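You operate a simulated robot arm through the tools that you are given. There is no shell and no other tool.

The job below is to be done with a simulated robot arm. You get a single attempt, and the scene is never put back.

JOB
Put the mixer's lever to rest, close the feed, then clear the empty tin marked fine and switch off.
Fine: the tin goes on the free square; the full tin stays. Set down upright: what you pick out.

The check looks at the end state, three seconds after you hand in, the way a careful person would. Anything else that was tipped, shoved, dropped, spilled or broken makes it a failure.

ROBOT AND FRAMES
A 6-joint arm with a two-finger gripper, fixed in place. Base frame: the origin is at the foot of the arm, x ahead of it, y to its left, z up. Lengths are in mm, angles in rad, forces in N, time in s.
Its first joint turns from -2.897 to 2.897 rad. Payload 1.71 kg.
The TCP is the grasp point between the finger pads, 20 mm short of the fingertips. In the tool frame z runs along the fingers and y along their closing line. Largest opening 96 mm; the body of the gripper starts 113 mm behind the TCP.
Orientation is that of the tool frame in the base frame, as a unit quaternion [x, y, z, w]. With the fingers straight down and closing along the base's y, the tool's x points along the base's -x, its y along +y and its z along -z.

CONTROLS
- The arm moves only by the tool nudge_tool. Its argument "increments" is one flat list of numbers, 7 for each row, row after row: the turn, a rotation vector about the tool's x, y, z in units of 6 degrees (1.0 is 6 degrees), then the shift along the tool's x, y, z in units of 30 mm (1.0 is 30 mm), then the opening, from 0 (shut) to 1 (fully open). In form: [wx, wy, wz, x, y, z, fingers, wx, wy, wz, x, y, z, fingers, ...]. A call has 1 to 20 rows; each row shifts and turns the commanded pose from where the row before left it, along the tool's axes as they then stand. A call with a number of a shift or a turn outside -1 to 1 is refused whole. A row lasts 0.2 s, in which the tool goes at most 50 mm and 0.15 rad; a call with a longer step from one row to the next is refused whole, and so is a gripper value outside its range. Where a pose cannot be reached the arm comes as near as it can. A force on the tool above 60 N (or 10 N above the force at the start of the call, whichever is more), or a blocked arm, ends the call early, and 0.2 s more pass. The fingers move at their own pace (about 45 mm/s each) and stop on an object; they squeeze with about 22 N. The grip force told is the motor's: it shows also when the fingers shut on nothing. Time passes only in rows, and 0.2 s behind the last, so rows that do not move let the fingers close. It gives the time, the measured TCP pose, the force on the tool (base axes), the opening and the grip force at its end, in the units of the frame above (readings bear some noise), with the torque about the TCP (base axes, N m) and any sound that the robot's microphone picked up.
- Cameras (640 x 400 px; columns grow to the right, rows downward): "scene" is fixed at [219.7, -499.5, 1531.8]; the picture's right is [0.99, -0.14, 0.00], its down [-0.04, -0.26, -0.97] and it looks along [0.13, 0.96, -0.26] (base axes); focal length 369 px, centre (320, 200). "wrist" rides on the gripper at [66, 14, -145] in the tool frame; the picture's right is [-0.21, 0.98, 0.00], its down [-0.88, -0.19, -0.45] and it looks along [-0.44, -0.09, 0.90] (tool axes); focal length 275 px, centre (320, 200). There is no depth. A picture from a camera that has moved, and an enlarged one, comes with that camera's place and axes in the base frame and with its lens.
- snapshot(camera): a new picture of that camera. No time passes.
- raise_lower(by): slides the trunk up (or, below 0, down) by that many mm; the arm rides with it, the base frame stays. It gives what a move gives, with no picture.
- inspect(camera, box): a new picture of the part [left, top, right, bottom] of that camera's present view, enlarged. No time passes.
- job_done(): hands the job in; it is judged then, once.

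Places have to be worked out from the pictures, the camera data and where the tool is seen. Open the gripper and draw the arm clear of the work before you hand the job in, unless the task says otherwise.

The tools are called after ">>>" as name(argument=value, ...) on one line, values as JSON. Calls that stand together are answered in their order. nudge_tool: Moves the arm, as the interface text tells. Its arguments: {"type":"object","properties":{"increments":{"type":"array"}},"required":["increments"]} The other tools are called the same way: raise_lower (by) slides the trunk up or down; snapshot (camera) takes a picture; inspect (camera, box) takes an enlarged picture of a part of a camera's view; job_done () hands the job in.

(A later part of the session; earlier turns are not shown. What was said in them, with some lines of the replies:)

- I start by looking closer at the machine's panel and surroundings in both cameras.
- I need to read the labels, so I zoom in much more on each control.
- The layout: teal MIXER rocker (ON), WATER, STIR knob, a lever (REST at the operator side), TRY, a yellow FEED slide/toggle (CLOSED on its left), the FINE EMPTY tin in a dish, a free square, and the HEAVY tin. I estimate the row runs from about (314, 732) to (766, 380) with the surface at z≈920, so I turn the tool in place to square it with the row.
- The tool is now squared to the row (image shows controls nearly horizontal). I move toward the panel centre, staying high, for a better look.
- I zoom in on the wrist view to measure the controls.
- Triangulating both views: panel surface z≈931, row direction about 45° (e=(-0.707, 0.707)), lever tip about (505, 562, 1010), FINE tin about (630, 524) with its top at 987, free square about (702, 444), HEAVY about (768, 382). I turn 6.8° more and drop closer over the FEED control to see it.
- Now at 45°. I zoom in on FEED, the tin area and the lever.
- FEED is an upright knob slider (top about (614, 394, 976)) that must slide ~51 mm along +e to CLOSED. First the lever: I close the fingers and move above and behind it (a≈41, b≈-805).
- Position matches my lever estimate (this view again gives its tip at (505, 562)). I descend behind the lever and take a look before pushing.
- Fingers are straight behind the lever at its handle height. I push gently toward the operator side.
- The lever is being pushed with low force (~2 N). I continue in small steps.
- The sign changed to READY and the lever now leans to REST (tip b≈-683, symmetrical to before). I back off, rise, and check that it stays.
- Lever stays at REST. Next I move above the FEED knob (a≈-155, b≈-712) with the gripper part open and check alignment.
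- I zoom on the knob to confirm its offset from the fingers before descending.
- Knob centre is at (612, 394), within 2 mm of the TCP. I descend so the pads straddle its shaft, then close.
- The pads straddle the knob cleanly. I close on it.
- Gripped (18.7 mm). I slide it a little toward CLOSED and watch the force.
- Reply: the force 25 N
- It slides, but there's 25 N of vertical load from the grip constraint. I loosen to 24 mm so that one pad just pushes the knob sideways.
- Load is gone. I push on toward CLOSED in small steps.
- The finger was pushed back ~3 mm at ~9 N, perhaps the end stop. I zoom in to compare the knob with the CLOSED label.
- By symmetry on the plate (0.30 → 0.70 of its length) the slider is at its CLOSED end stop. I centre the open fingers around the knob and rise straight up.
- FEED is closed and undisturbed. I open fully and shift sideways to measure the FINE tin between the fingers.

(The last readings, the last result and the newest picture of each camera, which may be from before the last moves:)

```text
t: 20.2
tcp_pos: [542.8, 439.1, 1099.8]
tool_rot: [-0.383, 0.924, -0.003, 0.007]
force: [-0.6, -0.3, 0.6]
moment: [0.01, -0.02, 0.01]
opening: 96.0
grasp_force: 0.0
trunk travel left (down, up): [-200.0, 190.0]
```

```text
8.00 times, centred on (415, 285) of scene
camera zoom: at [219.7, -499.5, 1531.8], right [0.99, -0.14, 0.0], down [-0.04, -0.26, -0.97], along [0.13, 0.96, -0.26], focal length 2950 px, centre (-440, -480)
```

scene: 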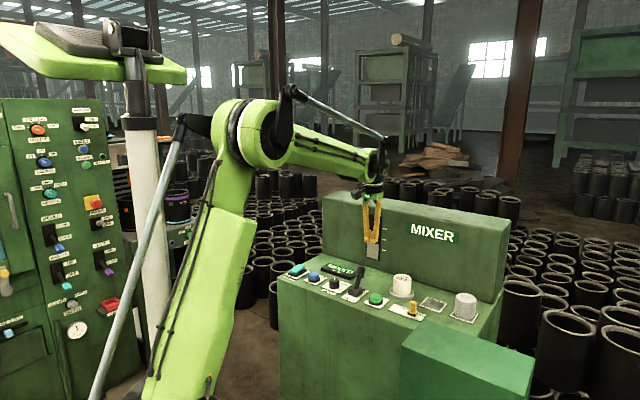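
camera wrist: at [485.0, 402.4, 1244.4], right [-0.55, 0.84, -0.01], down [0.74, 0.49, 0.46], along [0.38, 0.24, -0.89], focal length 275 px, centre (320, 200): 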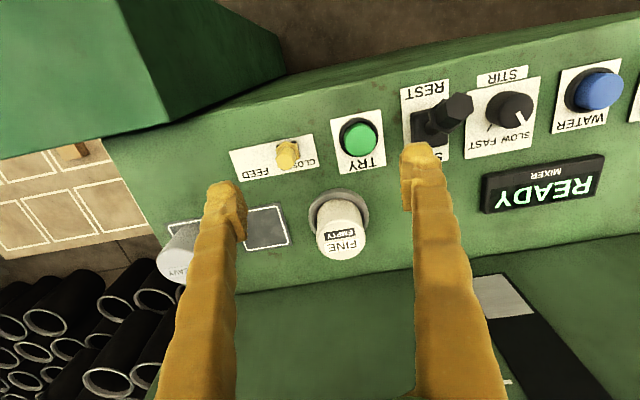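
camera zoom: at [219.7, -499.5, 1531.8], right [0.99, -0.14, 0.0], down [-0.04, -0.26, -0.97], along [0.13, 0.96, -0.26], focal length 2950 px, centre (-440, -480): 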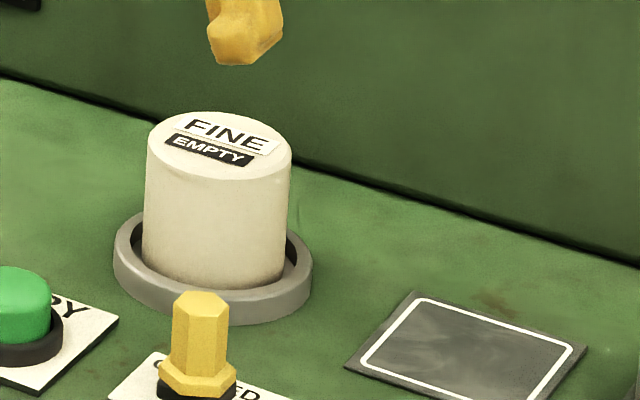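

The tin (Ø≈56, top z≈987) is at about (626, 521), i.e. a≈-74, b≈-811. I move above it.

>>> nudge_tool(increments=[0, 0, 0, -0.972, -0.005, 0.29, 1, 0, 0, 0, -0.972, -0.005, 0.29, 1, 0, 0, 0, -0.972, -0.005, 0.29, 1, 0, 0, 0, -0.972, -0.005, 0.29, 1])

>>> snapshot(camera="wrist")

>>> inspect(camera="scene", box=[330, 180, 510, 330])

```text
t: 21.2
tcp_pos: [625.0, 521.6, 1066.2]
tool_rot: [-0.384, 0.924, -0.002, 0.007]
force: [0.5, 0.1, 0.0]
moment: [0.04, -0.01, 0.01]
opening: 96.0
grasp_force: 0.0
trunk travel left (down, up): [-200.0, 190.0]
```

```text
taken
camera wrist: at [566.4, 486.1, 1211.9], right [-0.55, 0.84, -0.01], down [0.74, 0.49, 0.46], along [0.38, 0.24, -0.89], focal length 275 px, centre (320, 200)
```

wrist: 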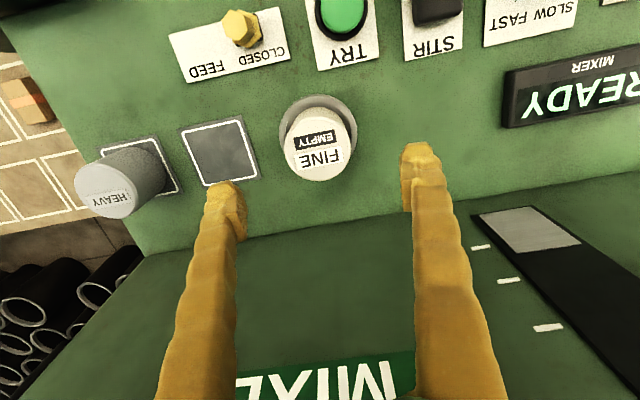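

```text
2.67 times, centred on (420, 255) of scene
camera zoom: at [219.7, -499.5, 1531.8], right [0.99, -0.14, 0.0], down [-0.04, -0.26, -0.97], along [0.13, 0.96, -0.26], focal length 983 px, centre (53, 53)
```

zoom: 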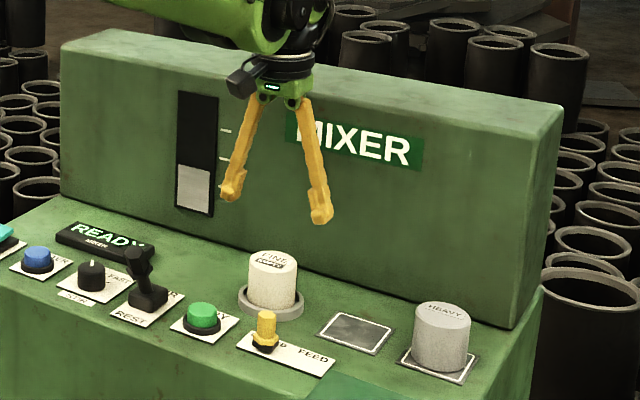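

Alignment is within ~2 mm. I descend around the tin, fingertips staying above the dish rim.

>>> nudge_tool(increments=[0, 0, 0, 0, 0, 0.8, 1, 0, 0, 0, 0, 0, 0.8, 1, 0, 0, 0, 0, 0, 0.8, 1, 0, 0, 0, 0, 0, 0.6, 1])

>>> snapshot(camera="wrist")

>>> inspect(camera="scene", box=[350, 220, 470, 320])

```text
t: 22.2
tcp_pos: [628.0, 521.3, 978.9]
tool_rot: [-0.383, 0.924, -0.002, 0.006]
force: [-0.2, -0.7, -0.1]
moment: [0.02, 0.01, 0.0]
opening: 96.0
grasp_force: 0.1
trunk travel left (down, up): [-200.0, 190.0]
```

```text
taken
camera wrist: at [568.9, 485.0, 1123.4], right [-0.55, 0.84, -0.01], down [0.74, 0.49, 0.46], along [0.38, 0.24, -0.89], focal length 275 px, centre (320, 200)
```

wrist: 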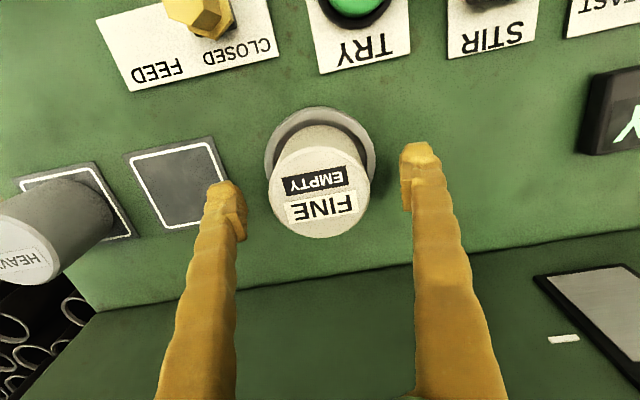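

```text
4.00 times, centred on (410, 270) of scene
camera zoom: at [219.7, -499.5, 1531.8], right [0.99, -0.14, 0.0], down [-0.04, -0.26, -0.97], along [0.13, 0.96, -0.26], focal length 1475 px, centre (-40, -80)
```

zoom: 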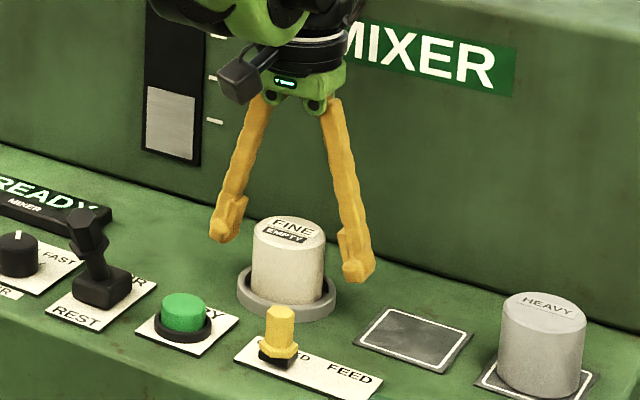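

The tin is centred between the pads. I go 5 mm lower and close.

>>> nudge_tool(increments=[0, 0, 0, 0, 0, 0.17, 1, 0, 0, 0, 0, 0, 0, 0, 0, 0, 0, 0, 0, 0, 0, 0, 0, 0, 0, 0, 0, 0, 0, 0, 0, 0, 0, 0, 0, 0, 0, 0, 0, 0, 0, 0])

>>> snapshot(camera="wrist")

>>> inspect(camera="scene", box=[350, 220, 470, 320])

```text
t: 23.6
tcp_pos: [626.3, 520.5, 972.9]
tool_rot: [-0.383, 0.924, -0.002, 0.007]
force: [-0.2, -0.5, -0.1]
moment: [0.0, -0.03, 0.0]
opening: 59.7
grasp_force: 22.4
trunk travel left (down, up): [-200.0, 190.0]
```

```text
taken
camera wrist: at [569.3, 483.9, 1117.9], right [-0.55, 0.84, -0.01], down [0.74, 0.49, 0.46], along [0.38, 0.24, -0.89], focal length 275 px, centre (320, 200)
```

wrist: 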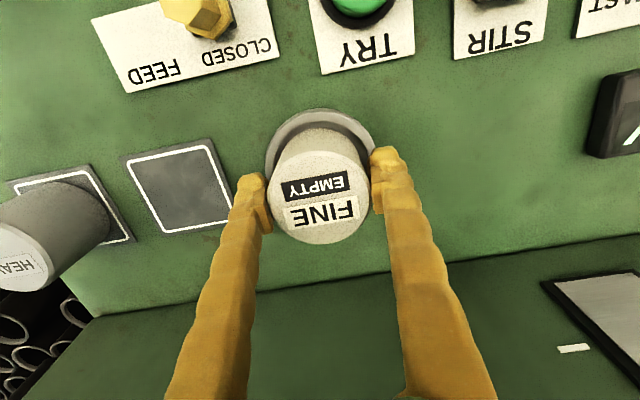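

```text
4.00 times, centred on (410, 270) of scene
camera zoom: at [219.7, -499.5, 1531.8], right [0.99, -0.14, 0.0], down [-0.04, -0.26, -0.97], along [0.13, 0.96, -0.26], focal length 1475 px, centre (-40, -80)
```

zoom: 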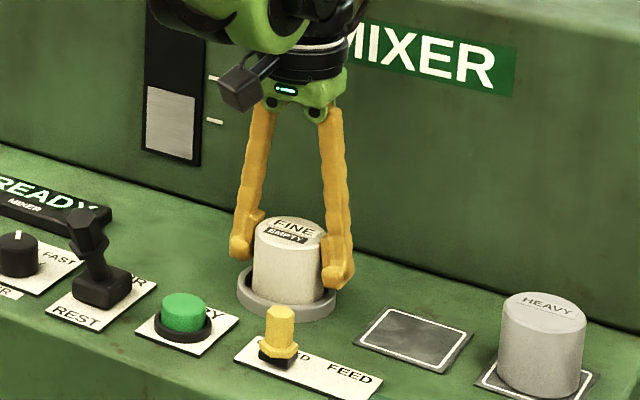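

Gripped at 59.7 mm. I lift slowly and check for hold.

>>> nudge_tool(increments=[0, 0, 0, 0, 0, -0.2, 0, 0, 0, 0, 0, 0, -0.3, 0, 0, 0, 0, 0, 0, -0.5, 0, 0, 0, 0, 0, 0, -0.6, 0])

>>> inspect(camera="scene", box=[350, 200, 510, 330])

>>> snapshot(camera="wrist")

```text
t: 24.6
tcp_pos: [624.2, 522.1, 1018.3]
tool_rot: [-0.385, 0.923, -0.002, 0.007]
force: [-0.1, 0.5, -1.8]
moment: [0.01, 0.02, 0.02]
opening: 59.5
grasp_force: 22.0
trunk travel left (down, up): [-200.0, 190.0]
```

```text
3.08 times, centred on (430, 265) of scene
camera zoom: at [219.7, -499.5, 1531.8], right [0.99, -0.14, 0.0], down [-0.04, -0.26, -0.97], along [0.13, 0.96, -0.26], focal length 1134 px, centre (-18, 0)
```

zoom: 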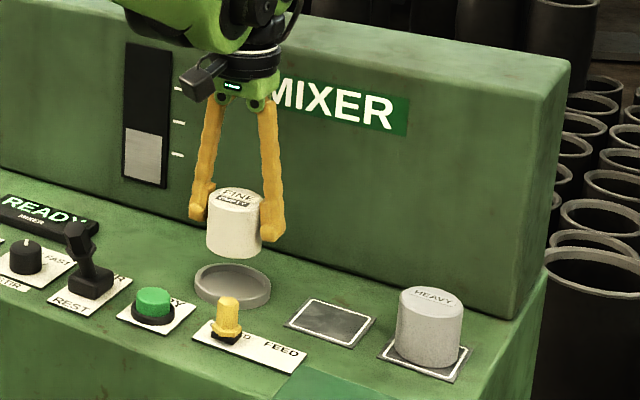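

```text
taken
camera wrist: at [567.3, 485.1, 1163.8], right [-0.55, 0.84, -0.01], down [0.74, 0.49, 0.45], along [0.38, 0.24, -0.89], focal length 275 px, centre (320, 200)
```

wrist: 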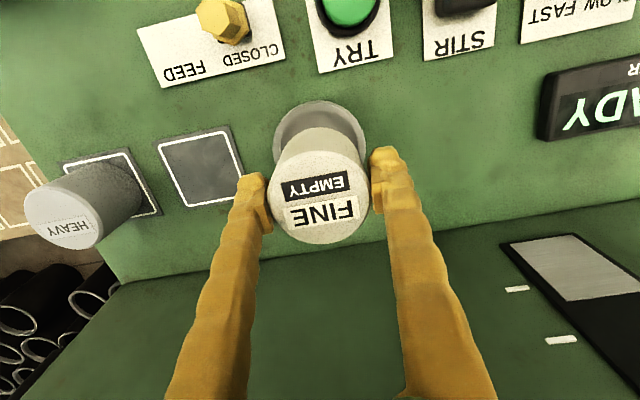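

Lifted cleanly. I measure the free square once more from here.

>>> inspect(camera="wrist", box=[20, 110, 260, 260])

>>> inspect(camera="scene", box=[410, 280, 490, 330])

```text
2.67 times, centred on (140, 185) of wrist
camera zoom: at [567.3, 485.1, 1163.8], right [-0.55, 0.84, -0.01], down [0.74, 0.49, 0.45], along [0.38, 0.24, -0.89], focal length 734 px, centre (800, 240)
```

zoom: 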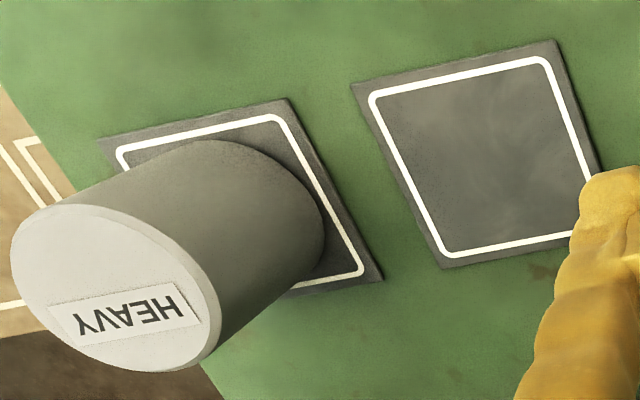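

```text
8.00 times, centred on (450, 305) of scene
camera zoom: at [219.7, -499.5, 1531.8], right [0.99, -0.14, 0.0], down [-0.04, -0.26, -0.97], along [0.13, 0.96, -0.26], focal length 2950 px, centre (-720, -640)
```

zoom: 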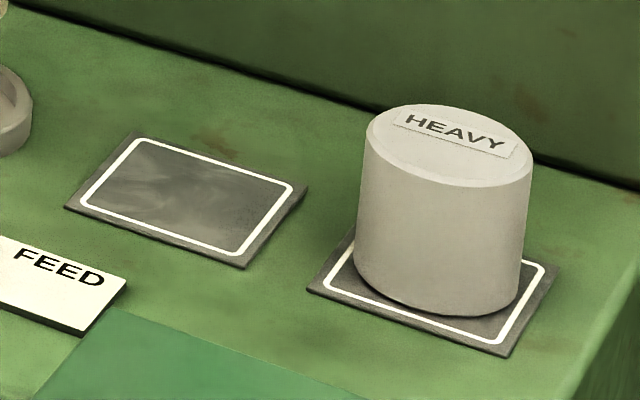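

Free square centre averages to a≈-180.5, b≈-810 (≈(700.4, 445.1)). I carry the tin sideways over it.

>>> nudge_tool(increments=[0, 0, 0, 0, -0.7, 0, 0, 0, 0, 0, 0, -0.9, 0, 0, 0, 0, 0, 0, -0.9, 0, 0, 0, 0, 0, 0, -0.7, 0, 0, 0, 0, 0, 0, -0.4, 0, 0])

>>> inspect(camera="scene", box=[370, 210, 510, 330])

>>> snapshot(camera="wrist")

```text
t: 25.8
tcp_pos: [704.2, 443.4, 1018.4]
tool_rot: [-0.383, 0.924, -0.001, 0.006]
force: [0.7, -0.4, -2.2]
moment: [-0.03, -0.01, 0.0]
opening: 59.6
grasp_force: 21.8
trunk travel left (down, up): [-200.0, 190.0]
```

```text
3.33 times, centred on (440, 270) of scene
camera zoom: at [219.7, -499.5, 1531.8], right [0.99, -0.14, 0.0], down [-0.04, -0.26, -0.97], along [0.13, 0.96, -0.26], focal length 1229 px, centre (-80, -33)
```

zoom: 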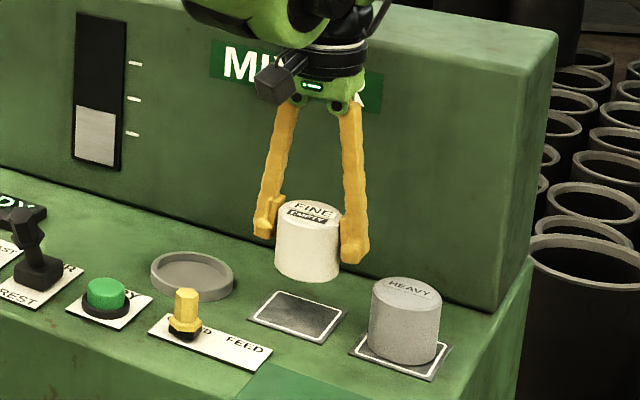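

```text
taken
camera wrist: at [645.5, 408.0, 1163.9], right [-0.55, 0.84, -0.01], down [0.74, 0.49, 0.45], along [0.38, 0.24, -0.89], focal length 275 px, centre (320, 200)
```

wrist: 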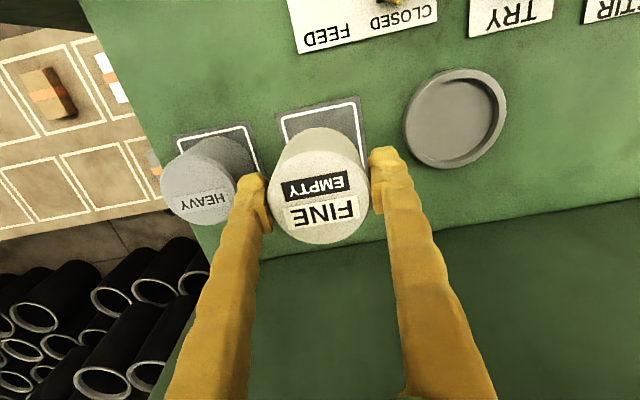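

The tin is ~3 mm too far right by both TCP reading and the scene view. I correct that and descend most of the way.

>>> nudge_tool(increments=[0, 0, 0, 0.03, 0.12, 0, 0, 0, 0, 0, 0, 0, 0.5, 0, 0, 0, 0, 0, 0, 0.5, 0, 0, 0, 0, 0, 0, 0.2, 0])

>>> inspect(camera="scene", box=[410, 260, 490, 330])

>>> inspect(camera="wrist", box=[140, 60, 420, 260])

```text
t: 26.8
tcp_pos: [701.5, 446.6, 983.1]
tool_rot: [-0.383, 0.924, -0.002, 0.007]
force: [0.2, -0.1, -2.4]
moment: [0.02, 0.0, 0.03]
opening: 59.5
grasp_force: 21.9
trunk travel left (down, up): [-200.0, 190.0]
```

```text
5.71 times, centred on (450, 295) of scene
camera zoom: at [219.7, -499.5, 1531.8], right [0.99, -0.14, 0.0], down [-0.04, -0.26, -0.97], along [0.13, 0.96, -0.26], focal length 2107 px, centre (-423, -343)
```

zoom: 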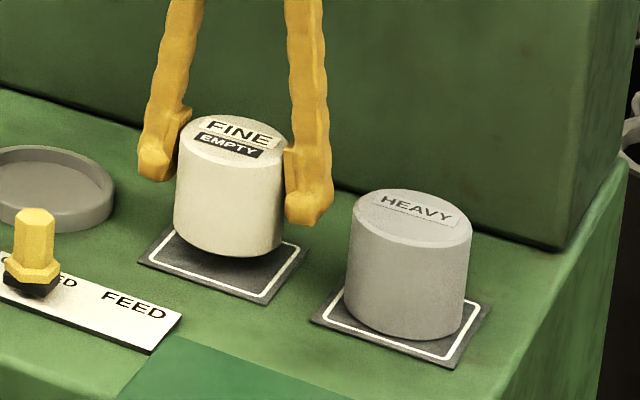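

```text
2.00 times, centred on (280, 160) of wrist
camera zoom: at [643.5, 411.6, 1128.3], right [-0.55, 0.84, -0.01], down [0.74, 0.49, 0.45], along [0.38, 0.24, -0.89], focal length 551 px, centre (400, 280)
```

zoom: 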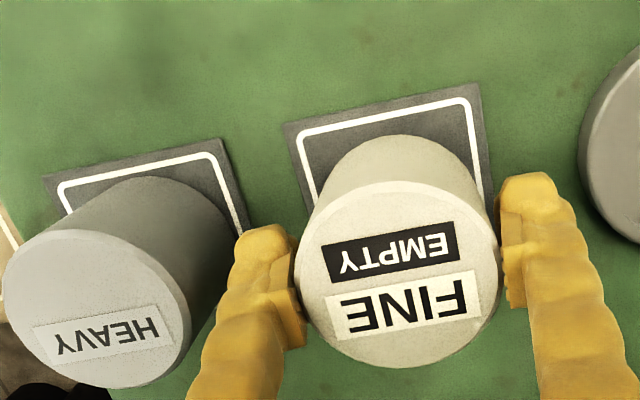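

Alignment over the square matches HEAVY on its own square. About 11 mm remains, so I lower in small steps watching the vertical force.

>>> nudge_tool(increments=[0, 0, 0, 0, 0, 0.15, 0, 0, 0, 0, 0, 0, 0.12, 0, 0, 0, 0, 0, 0, 0, 0])

>>> inspect(camera="scene", box=[410, 260, 490, 330])

```text
t: 27.6
tcp_pos: [700.3, 446.7, 975.1]
tool_rot: [-0.383, 0.924, -0.001, 0.006]
force: [-0.1, 0.5, -2.4]
moment: [0.03, 0.0, -0.03]
opening: 59.6
grasp_force: 21.6
trunk travel left (down, up): [-200.0, 190.0]
```

```text
5.71 times, centred on (450, 295) of scene
camera zoom: at [219.7, -499.5, 1531.8], right [0.99, -0.14, 0.0], down [-0.04, -0.26, -0.97], along [0.13, 0.96, -0.26], focal length 2107 px, centre (-423, -343)
```

zoom: 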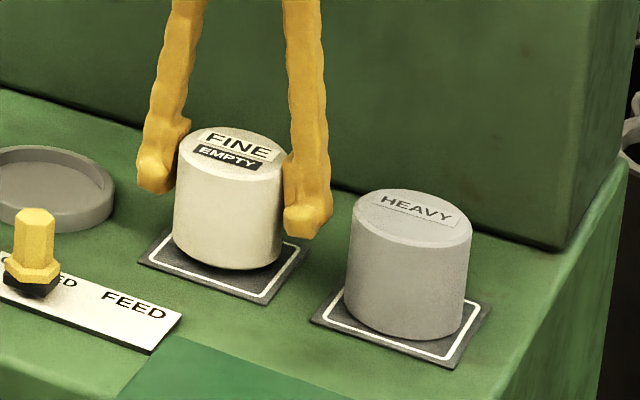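

Nearly down. I take 1.5 mm steps until weight transfers.

>>> nudge_tool(increments=[0, 0, 0, 0, 0, 0.05, 0, 0, 0, 0, 0, 0, 0, 0])

>>> nudge_tool(increments=[0, 0, 0, 0, 0, 0.05, 0, 0, 0, 0, 0, 0, 0, 0])

```text
t: 28.2
tcp_pos: [701.1, 446.0, 975.7]
tool_rot: [-0.382, 0.924, -0.002, 0.006]
force: [0.3, -0.2, -1.0]
moment: [-0.01, 0.03, 0.0]
opening: 59.5
grasp_force: 22.0
trunk travel left (down, up): [-200.0, 190.0]
```

```text
t: 28.8
tcp_pos: [701.4, 445.2, 972.8]
tool_rot: [-0.383, 0.924, -0.002, 0.007]
force: [1.3, -0.4, -0.9]
moment: [0.02, 0.05, -0.03]
opening: 59.6
grasp_force: 21.6
trunk travel left (down, up): [-200.0, 190.0]
```

>>> nudge_tool(increments=[0, 0, 0, 0, 0, 0.05, 0, 0, 0, 0, 0, 0, 0, 0])

>>> inspect(camera="scene", box=[410, 260, 490, 330])

```text
t: 29.4
tcp_pos: [700.7, 446.5, 971.3]
tool_rot: [-0.383, 0.924, -0.003, 0.005]
force: [0.3, 0.0, -1.5]
moment: [0.02, -0.02, -0.01]
opening: 59.4
grasp_force: 22.3
trunk travel left (down, up): [-200.0, 190.0]
```

```text
5.71 times, centred on (450, 295) of scene
camera zoom: at [219.7, -499.5, 1531.8], right [0.99, -0.14, 0.0], down [-0.04, -0.26, -0.97], along [0.13, 0.96, -0.26], focal length 2107 px, centre (-423, -343)
```

zoom: 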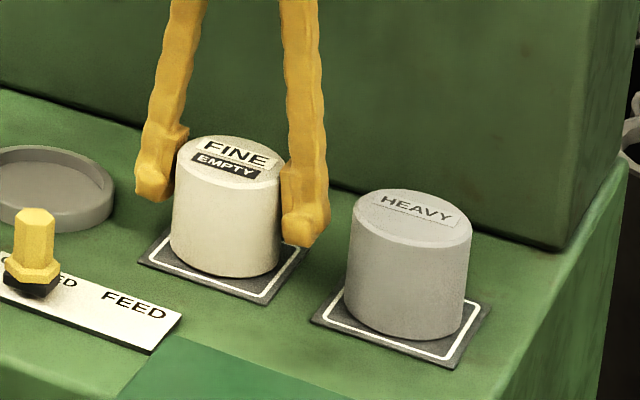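

I check the tin's footprint on the square more closely before continuing.

>>> inspect(camera="scene", box=[425, 270, 465, 320])

>>> inspect(camera="wrist", box=[220, 60, 420, 260])

```text
8.00 times, centred on (445, 295) of scene
camera zoom: at [219.7, -499.5, 1531.8], right [0.99, -0.14, 0.0], down [-0.04, -0.26, -0.97], along [0.13, 0.96, -0.26], focal length 2950 px, centre (-680, -560)
```

zoom: 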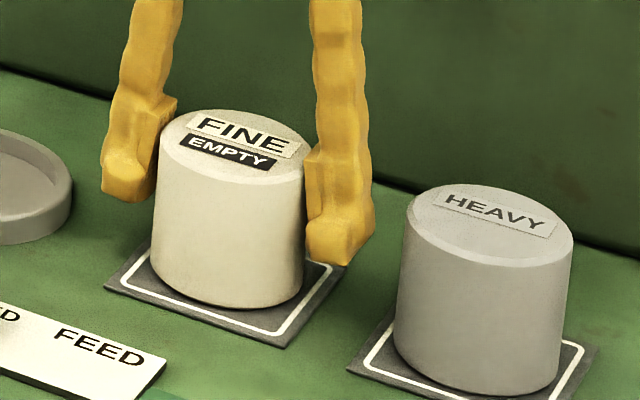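

```text
2.00 times, centred on (320, 160) of wrist
camera zoom: at [642.5, 410.9, 1116.9], right [-0.55, 0.84, -0.01], down [0.74, 0.49, 0.45], along [0.38, 0.24, -0.89], focal length 551 px, centre (320, 280)
```

zoom: 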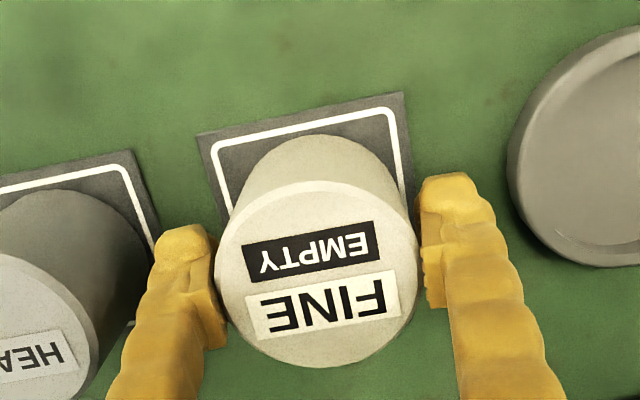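

Footprint looks centred; contact isn't clear yet. I continue with small steps.

>>> nudge_tool(increments=[0, 0, 0, 0, 0, 0.05, 0, 0, 0, 0, 0, 0, 0, 0])

>>> nudge_tool(increments=[0, 0, 0, 0, 0, 0.04, 0, 0, 0, 0, 0, 0, 0, 0])

```text
t: 30.0
tcp_pos: [700.7, 446.5, 970.5]
tool_rot: [-0.383, 0.924, -0.002, 0.006]
force: [6.7, 5.1, 18.8]
moment: [-0.06, -0.07, 0.01]
opening: 59.3
grasp_force: 21.7
trunk travel left (down, up): [-200.0, 190.0]
```

```text
t: 30.6
tcp_pos: [699.6, 445.5, 970.2]
tool_rot: [-0.383, 0.924, -0.002, 0.007]
force: [5.6, 4.2, 30.2]
moment: [-0.14, 0.1, -0.03]
opening: 59.6
grasp_force: 22.2
trunk travel left (down, up): [-200.0, 190.0]
```

Contact is firm (30 N). I relieve 1.2 mm, then release by opening only to ~71 mm so HEAVY is not touched.

>>> nudge_tool(increments=[0, 0, 0, 0, 0, -0.04, 0, 0, 0, 0, 0, 0, 0, 0.74, 0, 0, 0, 0, 0, 0, 0.74])

>>> snapshot(camera="wrist")

>>> inspect(camera="scene", box=[410, 260, 490, 330])

```text
t: 31.4
tcp_pos: [701.0, 446.8, 969.5]
tool_rot: [-0.383, 0.924, -0.002, 0.007]
force: [1.2, 0.8, 0.4]
moment: [0.02, -0.06, 0.02]
opening: 70.9
grasp_force: 0.1
trunk travel left (down, up): [-200.0, 190.0]
```

```text
taken
camera wrist: at [642.5, 410.3, 1114.6], right [-0.55, 0.84, -0.01], down [0.74, 0.49, 0.46], along [0.38, 0.24, -0.89], focal length 275 px, centre (320, 200)
```

wrist: 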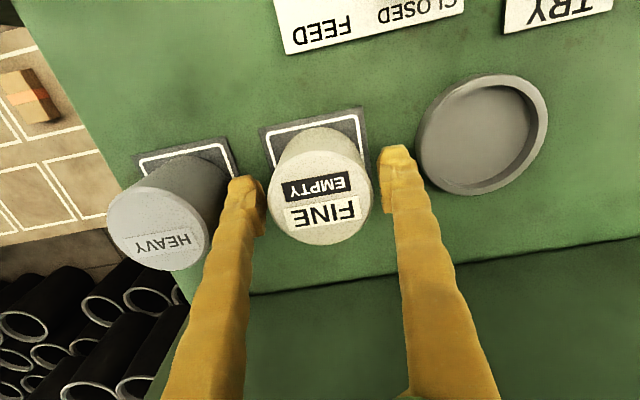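

```text
5.71 times, centred on (450, 295) of scene
camera zoom: at [219.7, -499.5, 1531.8], right [0.99, -0.14, 0.0], down [-0.04, -0.26, -0.97], along [0.13, 0.96, -0.26], focal length 2107 px, centre (-423, -343)
```

zoom: 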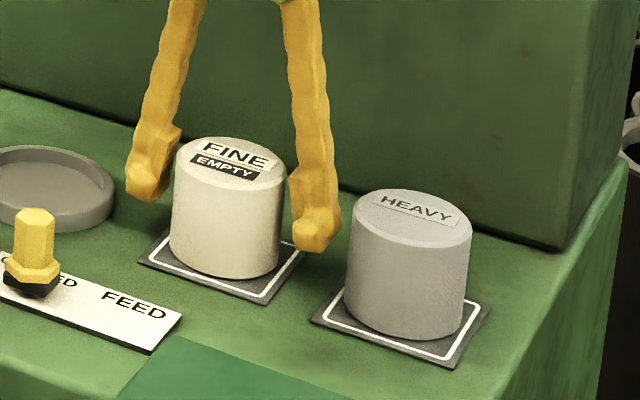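

Released; the tin stands upright on the square, fingers clear of both tins. I rise straight up and check.

>>> nudge_tool(increments=[0, 0, 0, 0, 0, -0.3, 0.74, 0, 0, 0, 0, 0, -0.8, 0.74, 0, 0, 0, 0, 0, -1, 0.74, 0, 0, 0, 0, 0, -1, 0.74, 0, 0, 0, 0, 0, -1, 0.74])

>>> snapshot(camera="wrist")

>>> inspect(camera="scene", box=[270, 220, 510, 340])

>>> inspect(camera="scene", box=[410, 260, 490, 330])

```text
t: 32.6
tcp_pos: [701.8, 444.8, 1092.2]
tool_rot: [-0.383, 0.924, -0.002, 0.007]
force: [1.0, 0.2, -0.7]
moment: [0.01, 0.0, 0.04]
opening: 70.8
grasp_force: 0.0
trunk travel left (down, up): [-200.0, 190.0]
```

```text
taken
camera wrist: at [642.2, 409.6, 1237.8], right [-0.55, 0.84, -0.01], down [0.74, 0.49, 0.45], along [0.38, 0.24, -0.89], focal length 275 px, centre (320, 200)
```

wrist: 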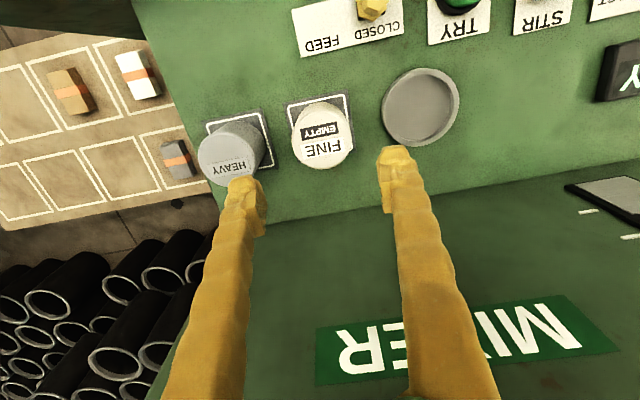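

```text
2.67 times, centred on (390, 280) of scene
camera zoom: at [219.7, -499.5, 1531.8], right [0.99, -0.14, 0.0], down [-0.04, -0.26, -0.97], along [0.13, 0.96, -0.26], focal length 983 px, centre (133, -13)
```

zoom: 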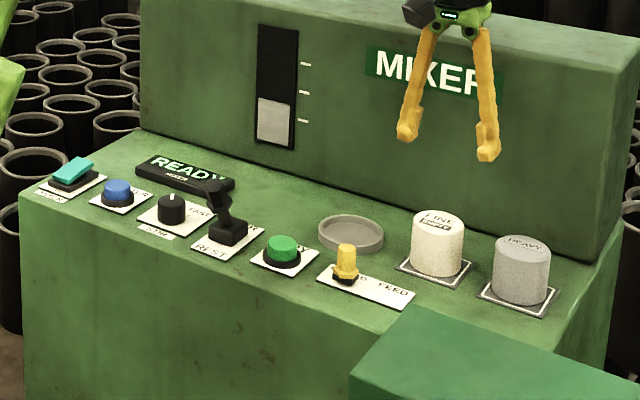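

```text
5.71 times, centred on (450, 295) of scene
camera zoom: at [219.7, -499.5, 1531.8], right [0.99, -0.14, 0.0], down [-0.04, -0.26, -0.97], along [0.13, 0.96, -0.26], focal length 2107 px, centre (-423, -343)
```

zoom: 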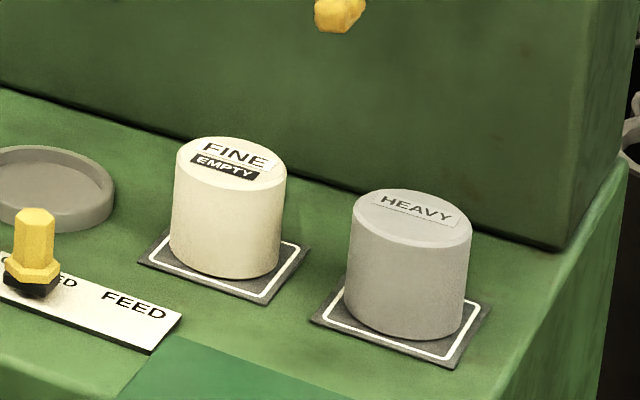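

I check the tin's placement on the square from the wrist view.

>>> inspect(camera="wrist", box=[190, 60, 370, 200])

```text
2.86 times, centred on (280, 130) of wrist
camera zoom: at [642.2, 409.6, 1237.8], right [-0.55, 0.84, -0.01], down [0.74, 0.49, 0.45], along [0.38, 0.24, -0.89], focal length 786 px, centre (434, 400)
```

zoom: 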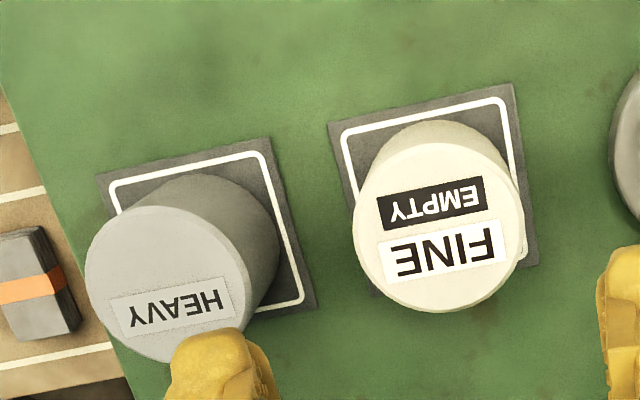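

FINE is well on its square, HEAVY untouched. Now the last step: with fingers closed I travel high over to the MIXER rocker (a≈279, b≈-715).

>>> nudge_tool(increments=[0, 0, 0, 0.2, 0.95, 0, 0, 0, 0, 0, 0.2, 0.95, 0, 0, 0, 0, 0, 0.2, 0.95, 0, 0, 0, 0, 0, 0.2, 0.95, 0, 0, 0, 0, 0, 0.2, 0.95, 0, 0, 0, 0, 0, 0.2, 0.95, 0, 0, 0, 0, 0, 0.2, 0.95, 0, 0, 0, 0, 0, 0.2, 0.95, 0, 0, 0, 0, 0, 0.2, 0.95, 0, 0, 0, 0, 0, 0.2, 0.95, 0, 0, 0, 0, 0, 0.2, 0.95, 0, 0, 0, 0, 0, 0.2, 0.95, 0, 0, 0, 0, 0, 0.2, 0.95, 0, 0, 0, 0, 0, 0.2, 0.95, 0, 0, 0, 0, 0, 0.2, 0.95, 0, 0, 0, 0, 0, 0.2, 0.95, 0, 0])

>>> snapshot(camera="wrist")

>>> inspect(camera="scene", box=[260, 190, 420, 310])

```text
t: 36.0
tcp_pos: [310.4, 702.8, 1088.5]
tool_rot: [-0.382, 0.924, -0.002, 0.006]
force: [0.8, 0.4, 0.6]
moment: [0.03, 0.02, 0.0]
opening: 0.1
grasp_force: 22.0
trunk travel left (down, up): [-200.0, 190.0]
```

```text
taken
camera wrist: at [251.9, 667.6, 1233.5], right [-0.55, 0.84, -0.01], down [0.74, 0.49, 0.46], along [0.38, 0.24, -0.89], focal length 275 px, centre (320, 200)
```

wrist: 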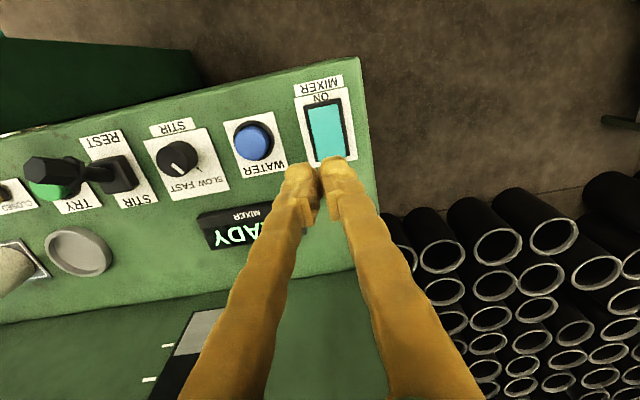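

```text
3.33 times, centred on (340, 250) of scene
camera zoom: at [219.7, -499.5, 1531.8], right [0.99, -0.14, 0.0], down [-0.04, -0.26, -0.97], along [0.13, 0.96, -0.26], focal length 1229 px, centre (253, 33)
```

zoom: 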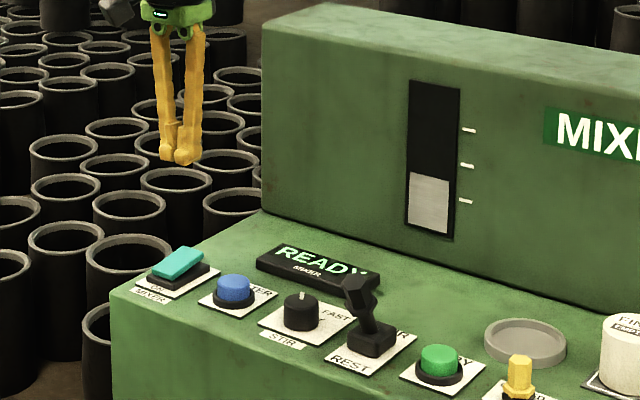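

>>> inspect(camera="wrist", box=[270, 70, 390, 190])

>>> inspect(camera="scene", box=[270, 250, 330, 290])

```text
3.33 times, centred on (330, 130) of wrist
camera zoom: at [251.9, 667.6, 1233.5], right [-0.55, 0.84, -0.01], down [0.74, 0.49, 0.46], along [0.38, 0.24, -0.89], focal length 918 px, centre (287, 433)
```

zoom: 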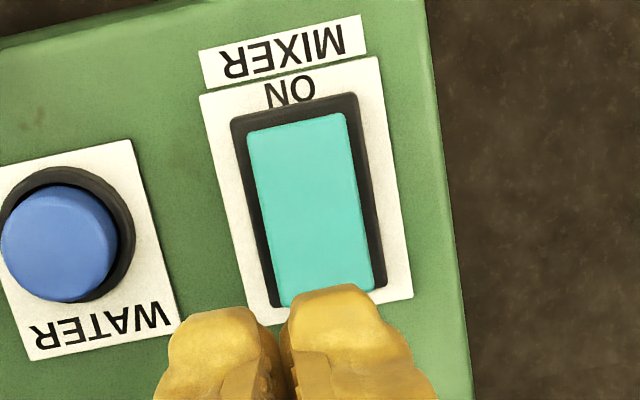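

```text
10.00 times, centred on (300, 270) of scene
camera zoom: at [219.7, -499.5, 1531.8], right [0.99, -0.14, 0.0], down [-0.04, -0.26, -0.97], along [0.13, 0.96, -0.26], focal length 3687 px, centre (520, -500)
```

zoom: 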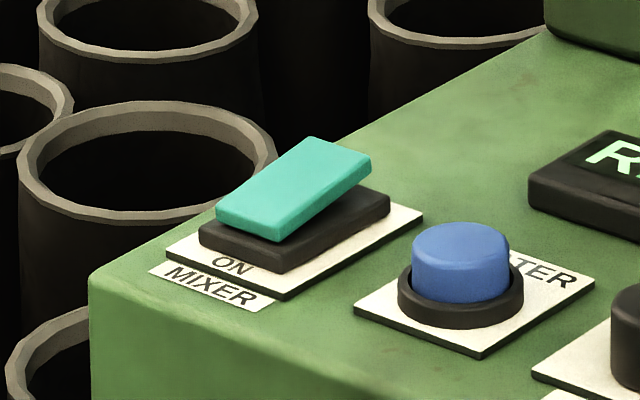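

The rocker's front (ON) end is pressed down and the rear (OFF) end is up at about (322, 726, 960). I position the closed fingertips over the rear end and descend to just above it.

>>> nudge_tool(increments=[0, 0, 0, -0.52, 0.27, 0.5, 0, 0, 0, 0, 0, 0, 0.8, 0, 0, 0, 0, 0, 0, 0.8, 0, 0, 0, 0, 0, 0, 0.8, 0])

>>> snapshot(camera="wrist")

>>> inspect(camera="scene", box=[260, 220, 350, 300])

```text
t: 37.0
tcp_pos: [317.5, 719.0, 999.3]
tool_rot: [-0.383, 0.924, -0.002, 0.006]
force: [0.5, -0.8, -0.1]
moment: [0.03, -0.03, -0.03]
opening: 0.0
grasp_force: 22.0
trunk travel left (down, up): [-200.0, 190.0]
```

```text
taken
camera wrist: at [258.9, 683.0, 1143.8], right [-0.55, 0.84, -0.01], down [0.74, 0.49, 0.46], along [0.38, 0.24, -0.89], focal length 275 px, centre (320, 200)
```

wrist: 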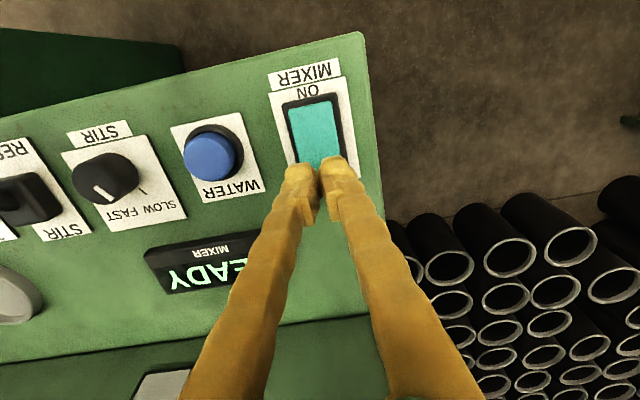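

```text
5.00 times, centred on (305, 260) of scene
camera zoom: at [219.7, -499.5, 1531.8], right [0.99, -0.14, 0.0], down [-0.04, -0.26, -0.97], along [0.13, 0.96, -0.26], focal length 1843 px, centre (395, -100)
```

zoom: 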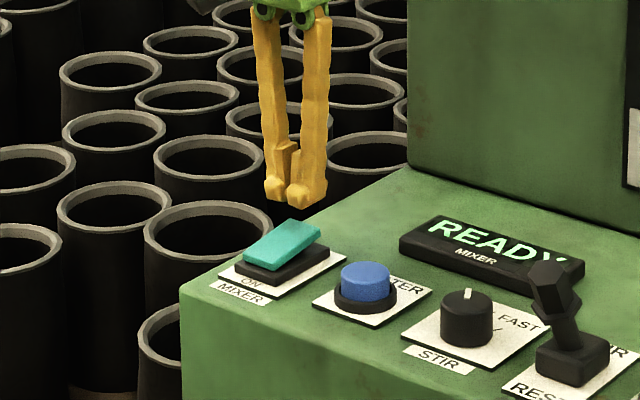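

Fingertips are above the OFF end. I press down slowly.

>>> nudge_tool(increments=[0, 0, 0, 0, 0, 0.4, 0, 0, 0, 0, 0, 0, 0.15, 0, 0, 0, 0, 0, 0, 0.15, 0, 0, 0, 0, 0, 0, 0.15, 0])

>>> inspect(camera="scene", box=[260, 230, 350, 300])

```text
t: 38.0
tcp_pos: [316.0, 717.1, 973.2]
tool_rot: [-0.383, 0.924, -0.002, 0.006]
force: [-0.3, 0.5, 1.3]
moment: [0.02, -0.01, -0.03]
opening: 0.2
grasp_force: 22.1
trunk travel left (down, up): [-200.0, 190.0]
```

```text
5.71 times, centred on (305, 265) of scene
camera zoom: at [219.7, -499.5, 1531.8], right [0.99, -0.14, 0.0], down [-0.04, -0.26, -0.97], along [0.13, 0.96, -0.26], focal length 2107 px, centre (406, -171)
```

zoom: 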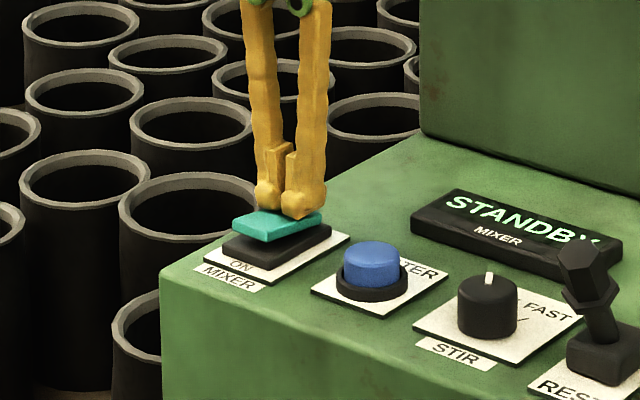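

The sign now reads STANDBY; the rocker has gone over. I press slightly more to make sure it is fully seated.

>>> nudge_tool(increments=[0, 0, 0, 0, 0, 0.1, 0, 0, 0, 0, 0, 0, 0.1, 0])

>>> inspect(camera="scene", box=[260, 230, 350, 300])

```text
t: 38.8
tcp_pos: [299.0, 719.0, 976.5]
tool_rot: [-0.384, 0.923, -0.005, 0.015]
force: [-0.5, 0.9, 0.0]
moment: [0.0, -0.03, 0.06]
opening: 0.0
grasp_force: 29.4
trunk travel left (down, up): [-200.0, 190.0]
stopped in row 2: the force on the tool passed its limit at 63 N (the readings are from after the stop); the commanded pose is now the measured one
```

```text
5.71 times, centred on (305, 265) of scene
camera zoom: at [219.7, -499.5, 1531.8], right [0.99, -0.14, 0.0], down [-0.04, -0.26, -0.97], along [0.13, 0.96, -0.26], focal length 2107 px, centre (406, -171)
```

zoom: 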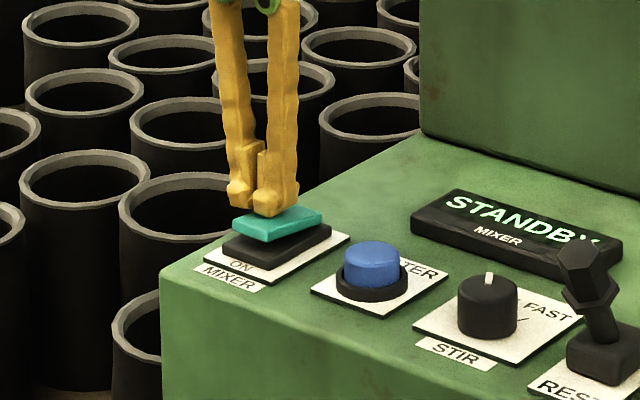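

The rocker hit its stop (force limit tripped, tool recoiled clear). I lift straight up and inspect.

>>> nudge_tool(increments=[0, 0, 0, 0, 0, -0.5, 0, 0, 0, 0, 0, 0, -1, 0, 0, 0, 0, 0, 0, -1, 0, 0, 0, 0, 0, 0, -1, 0, 0, 0, 0, 0, 0, -1, 0])

>>> snapshot(camera="wrist")

>>> inspect(camera="scene", box=[260, 240, 350, 300])

>>> snapshot(camera="scene")

```text
t: 40.0
tcp_pos: [298.0, 718.1, 1111.0]
tool_rot: [-0.383, 0.924, -0.004, 0.013]
force: [0.1, -0.2, -0.4]
moment: [0.0, -0.01, 0.0]
opening: 0.2
grasp_force: 29.3
trunk travel left (down, up): [-200.0, 190.0]
```

```text
taken
camera wrist: at [237.5, 681.1, 1255.1], right [-0.55, 0.84, -0.01], down [0.74, 0.49, 0.47], along [0.4, 0.25, -0.88], focal length 275 px, centre (320, 200)
```

wrist: 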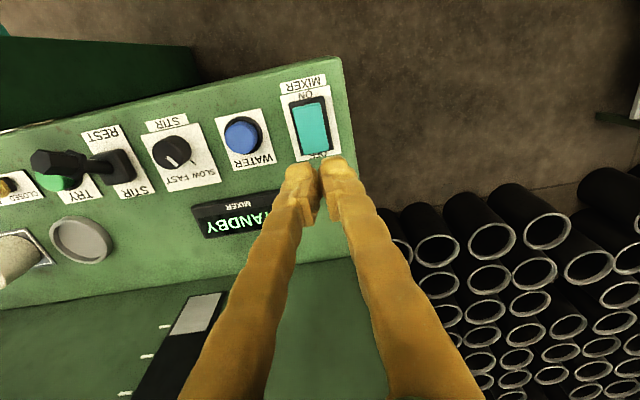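

```text
6.67 times, centred on (305, 270) of scene
camera zoom: at [219.7, -499.5, 1531.8], right [0.99, -0.14, 0.0], down [-0.04, -0.26, -0.97], along [0.13, 0.96, -0.26], focal length 2458 px, centre (420, -267)
```

zoom: 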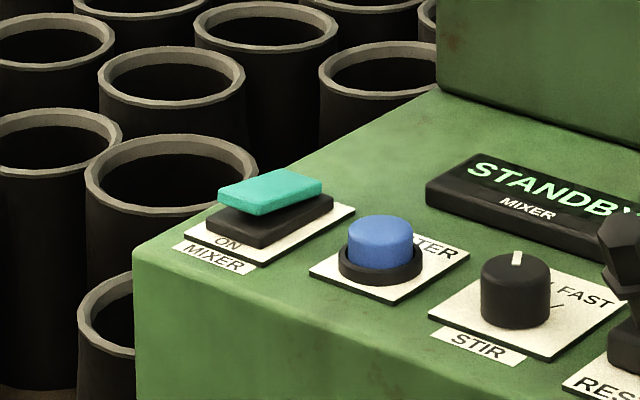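

```text
taken
```

scene: 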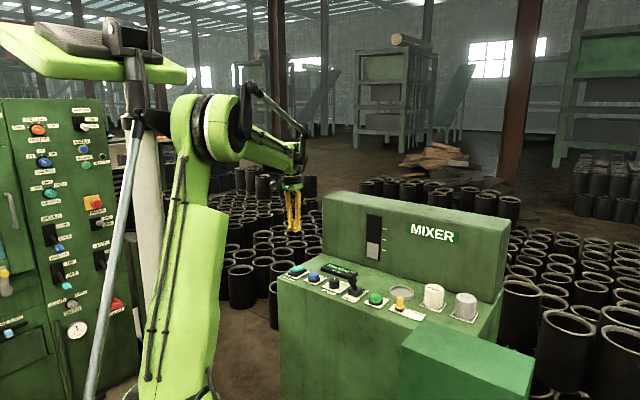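

Rocker is at OFF and the sign shows STANDBY. I open the gripper and withdraw up and away from the machine, then do a final check.

>>> nudge_tool(increments=[0, 0, 0, 0, 0, -1, 0, 0, 0, 0, 0.5, 0, -1, 0.5, 0, 0, 0, 0.8, 0, -0.6, 0.7, 0, 0, 0, 0.8, 0, -0.5, 0.7, 0, 0, 0, 0.8, 0, -0.3, 0.7, 0, 0, 0, 0.8, 0, 0, 0.7, 0, 0, 0, 0.8, 0, 0, 0.7, 0, 0, 0, 0, 0, 0, 0.7])

>>> snapshot(camera="wrist")

>>> inspect(camera="scene", box=[270, 180, 540, 350])

>>> inspect(camera="scene", box=[340, 255, 490, 330])

```text
t: 41.8
tcp_pos: [201.6, 622.3, 1210.2]
tool_rot: [-0.382, 0.924, -0.003, 0.013]
force: [0.1, 0.0, 0.1]
moment: [0.02, 0.0, -0.02]
opening: 67.3
grasp_force: 0.1
trunk travel left (down, up): [-200.0, 190.0]
```

```text
taken
camera wrist: at [140.3, 584.4, 1354.1], right [-0.55, 0.84, -0.01], down [0.74, 0.49, 0.47], along [0.4, 0.25, -0.88], focal length 275 px, centre (320, 200)
```

wrist: 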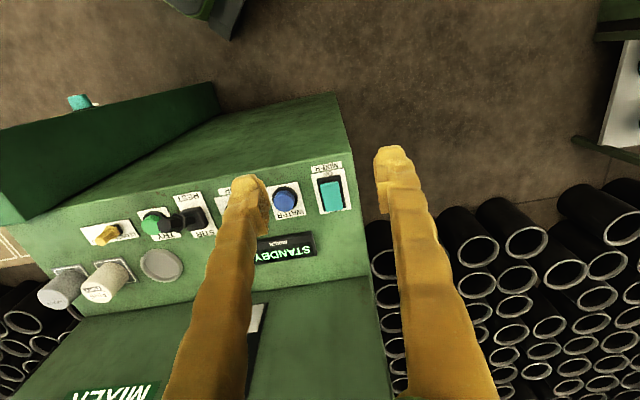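

```text
2.35 times, centred on (405, 265) of scene
camera zoom: at [219.7, -499.5, 1531.8], right [0.99, -0.14, 0.0], down [-0.04, -0.26, -0.97], along [0.13, 0.96, -0.26], focal length 868 px, centre (120, 47)
```

zoom: 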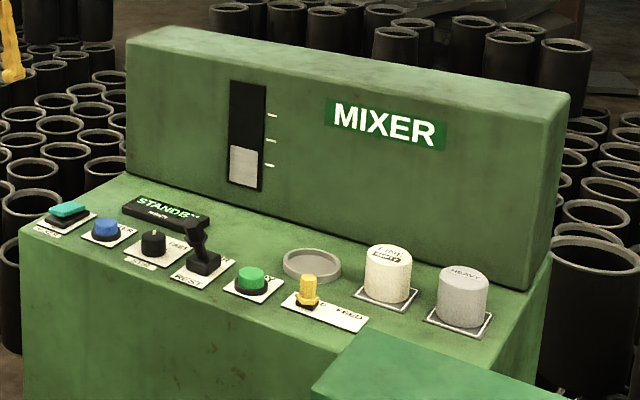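

```text
4.27 times, centred on (415, 292) of scene
camera zoom: at [219.7, -499.5, 1531.8], right [0.99, -0.14, 0.0], down [-0.04, -0.26, -0.97], along [0.13, 0.96, -0.26], focal length 1573 px, centre (-85, -195)
```

zoom: 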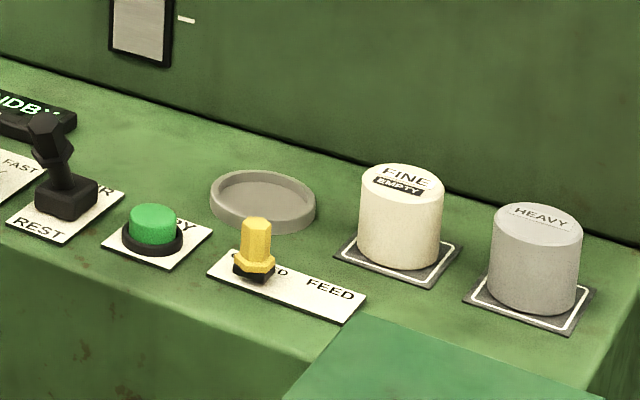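

The final pictures show the lever at REST, FEED on CLOSED and the FINE tin upright on the free square. HEAVY hasn't moved, the rocker is at OFF, and the arm is clear with the gripper open, so I hand in.

>>> job_done()

```text
The job is handed in.
```

I finished the job and handed it in; I haven't seen the check's result. The last pictures before handing in show:

- **Lever:** it leans to REST and stayed there after I let go. The sign went from MIXED to READY as it moved over.
- **Feed:** the yellow knob is at the CLOSED end of its slide.
- **FINE tin:** the empty tin is out of its dish and upright on the free square.
- **HEAVY tin:** I took this to be the full tin, though nothing on it says so. It is still on its own square.
- **Switch:** the rocker's OFF end is down, and the sign now reads STANDBY.

On the last push on the switch, the force passed its limit at 63 N and the tool slipped about 17 mm to the side. The pictures show nothing else moved or damaged. The gripper is open and the arm is clear of the mixer.
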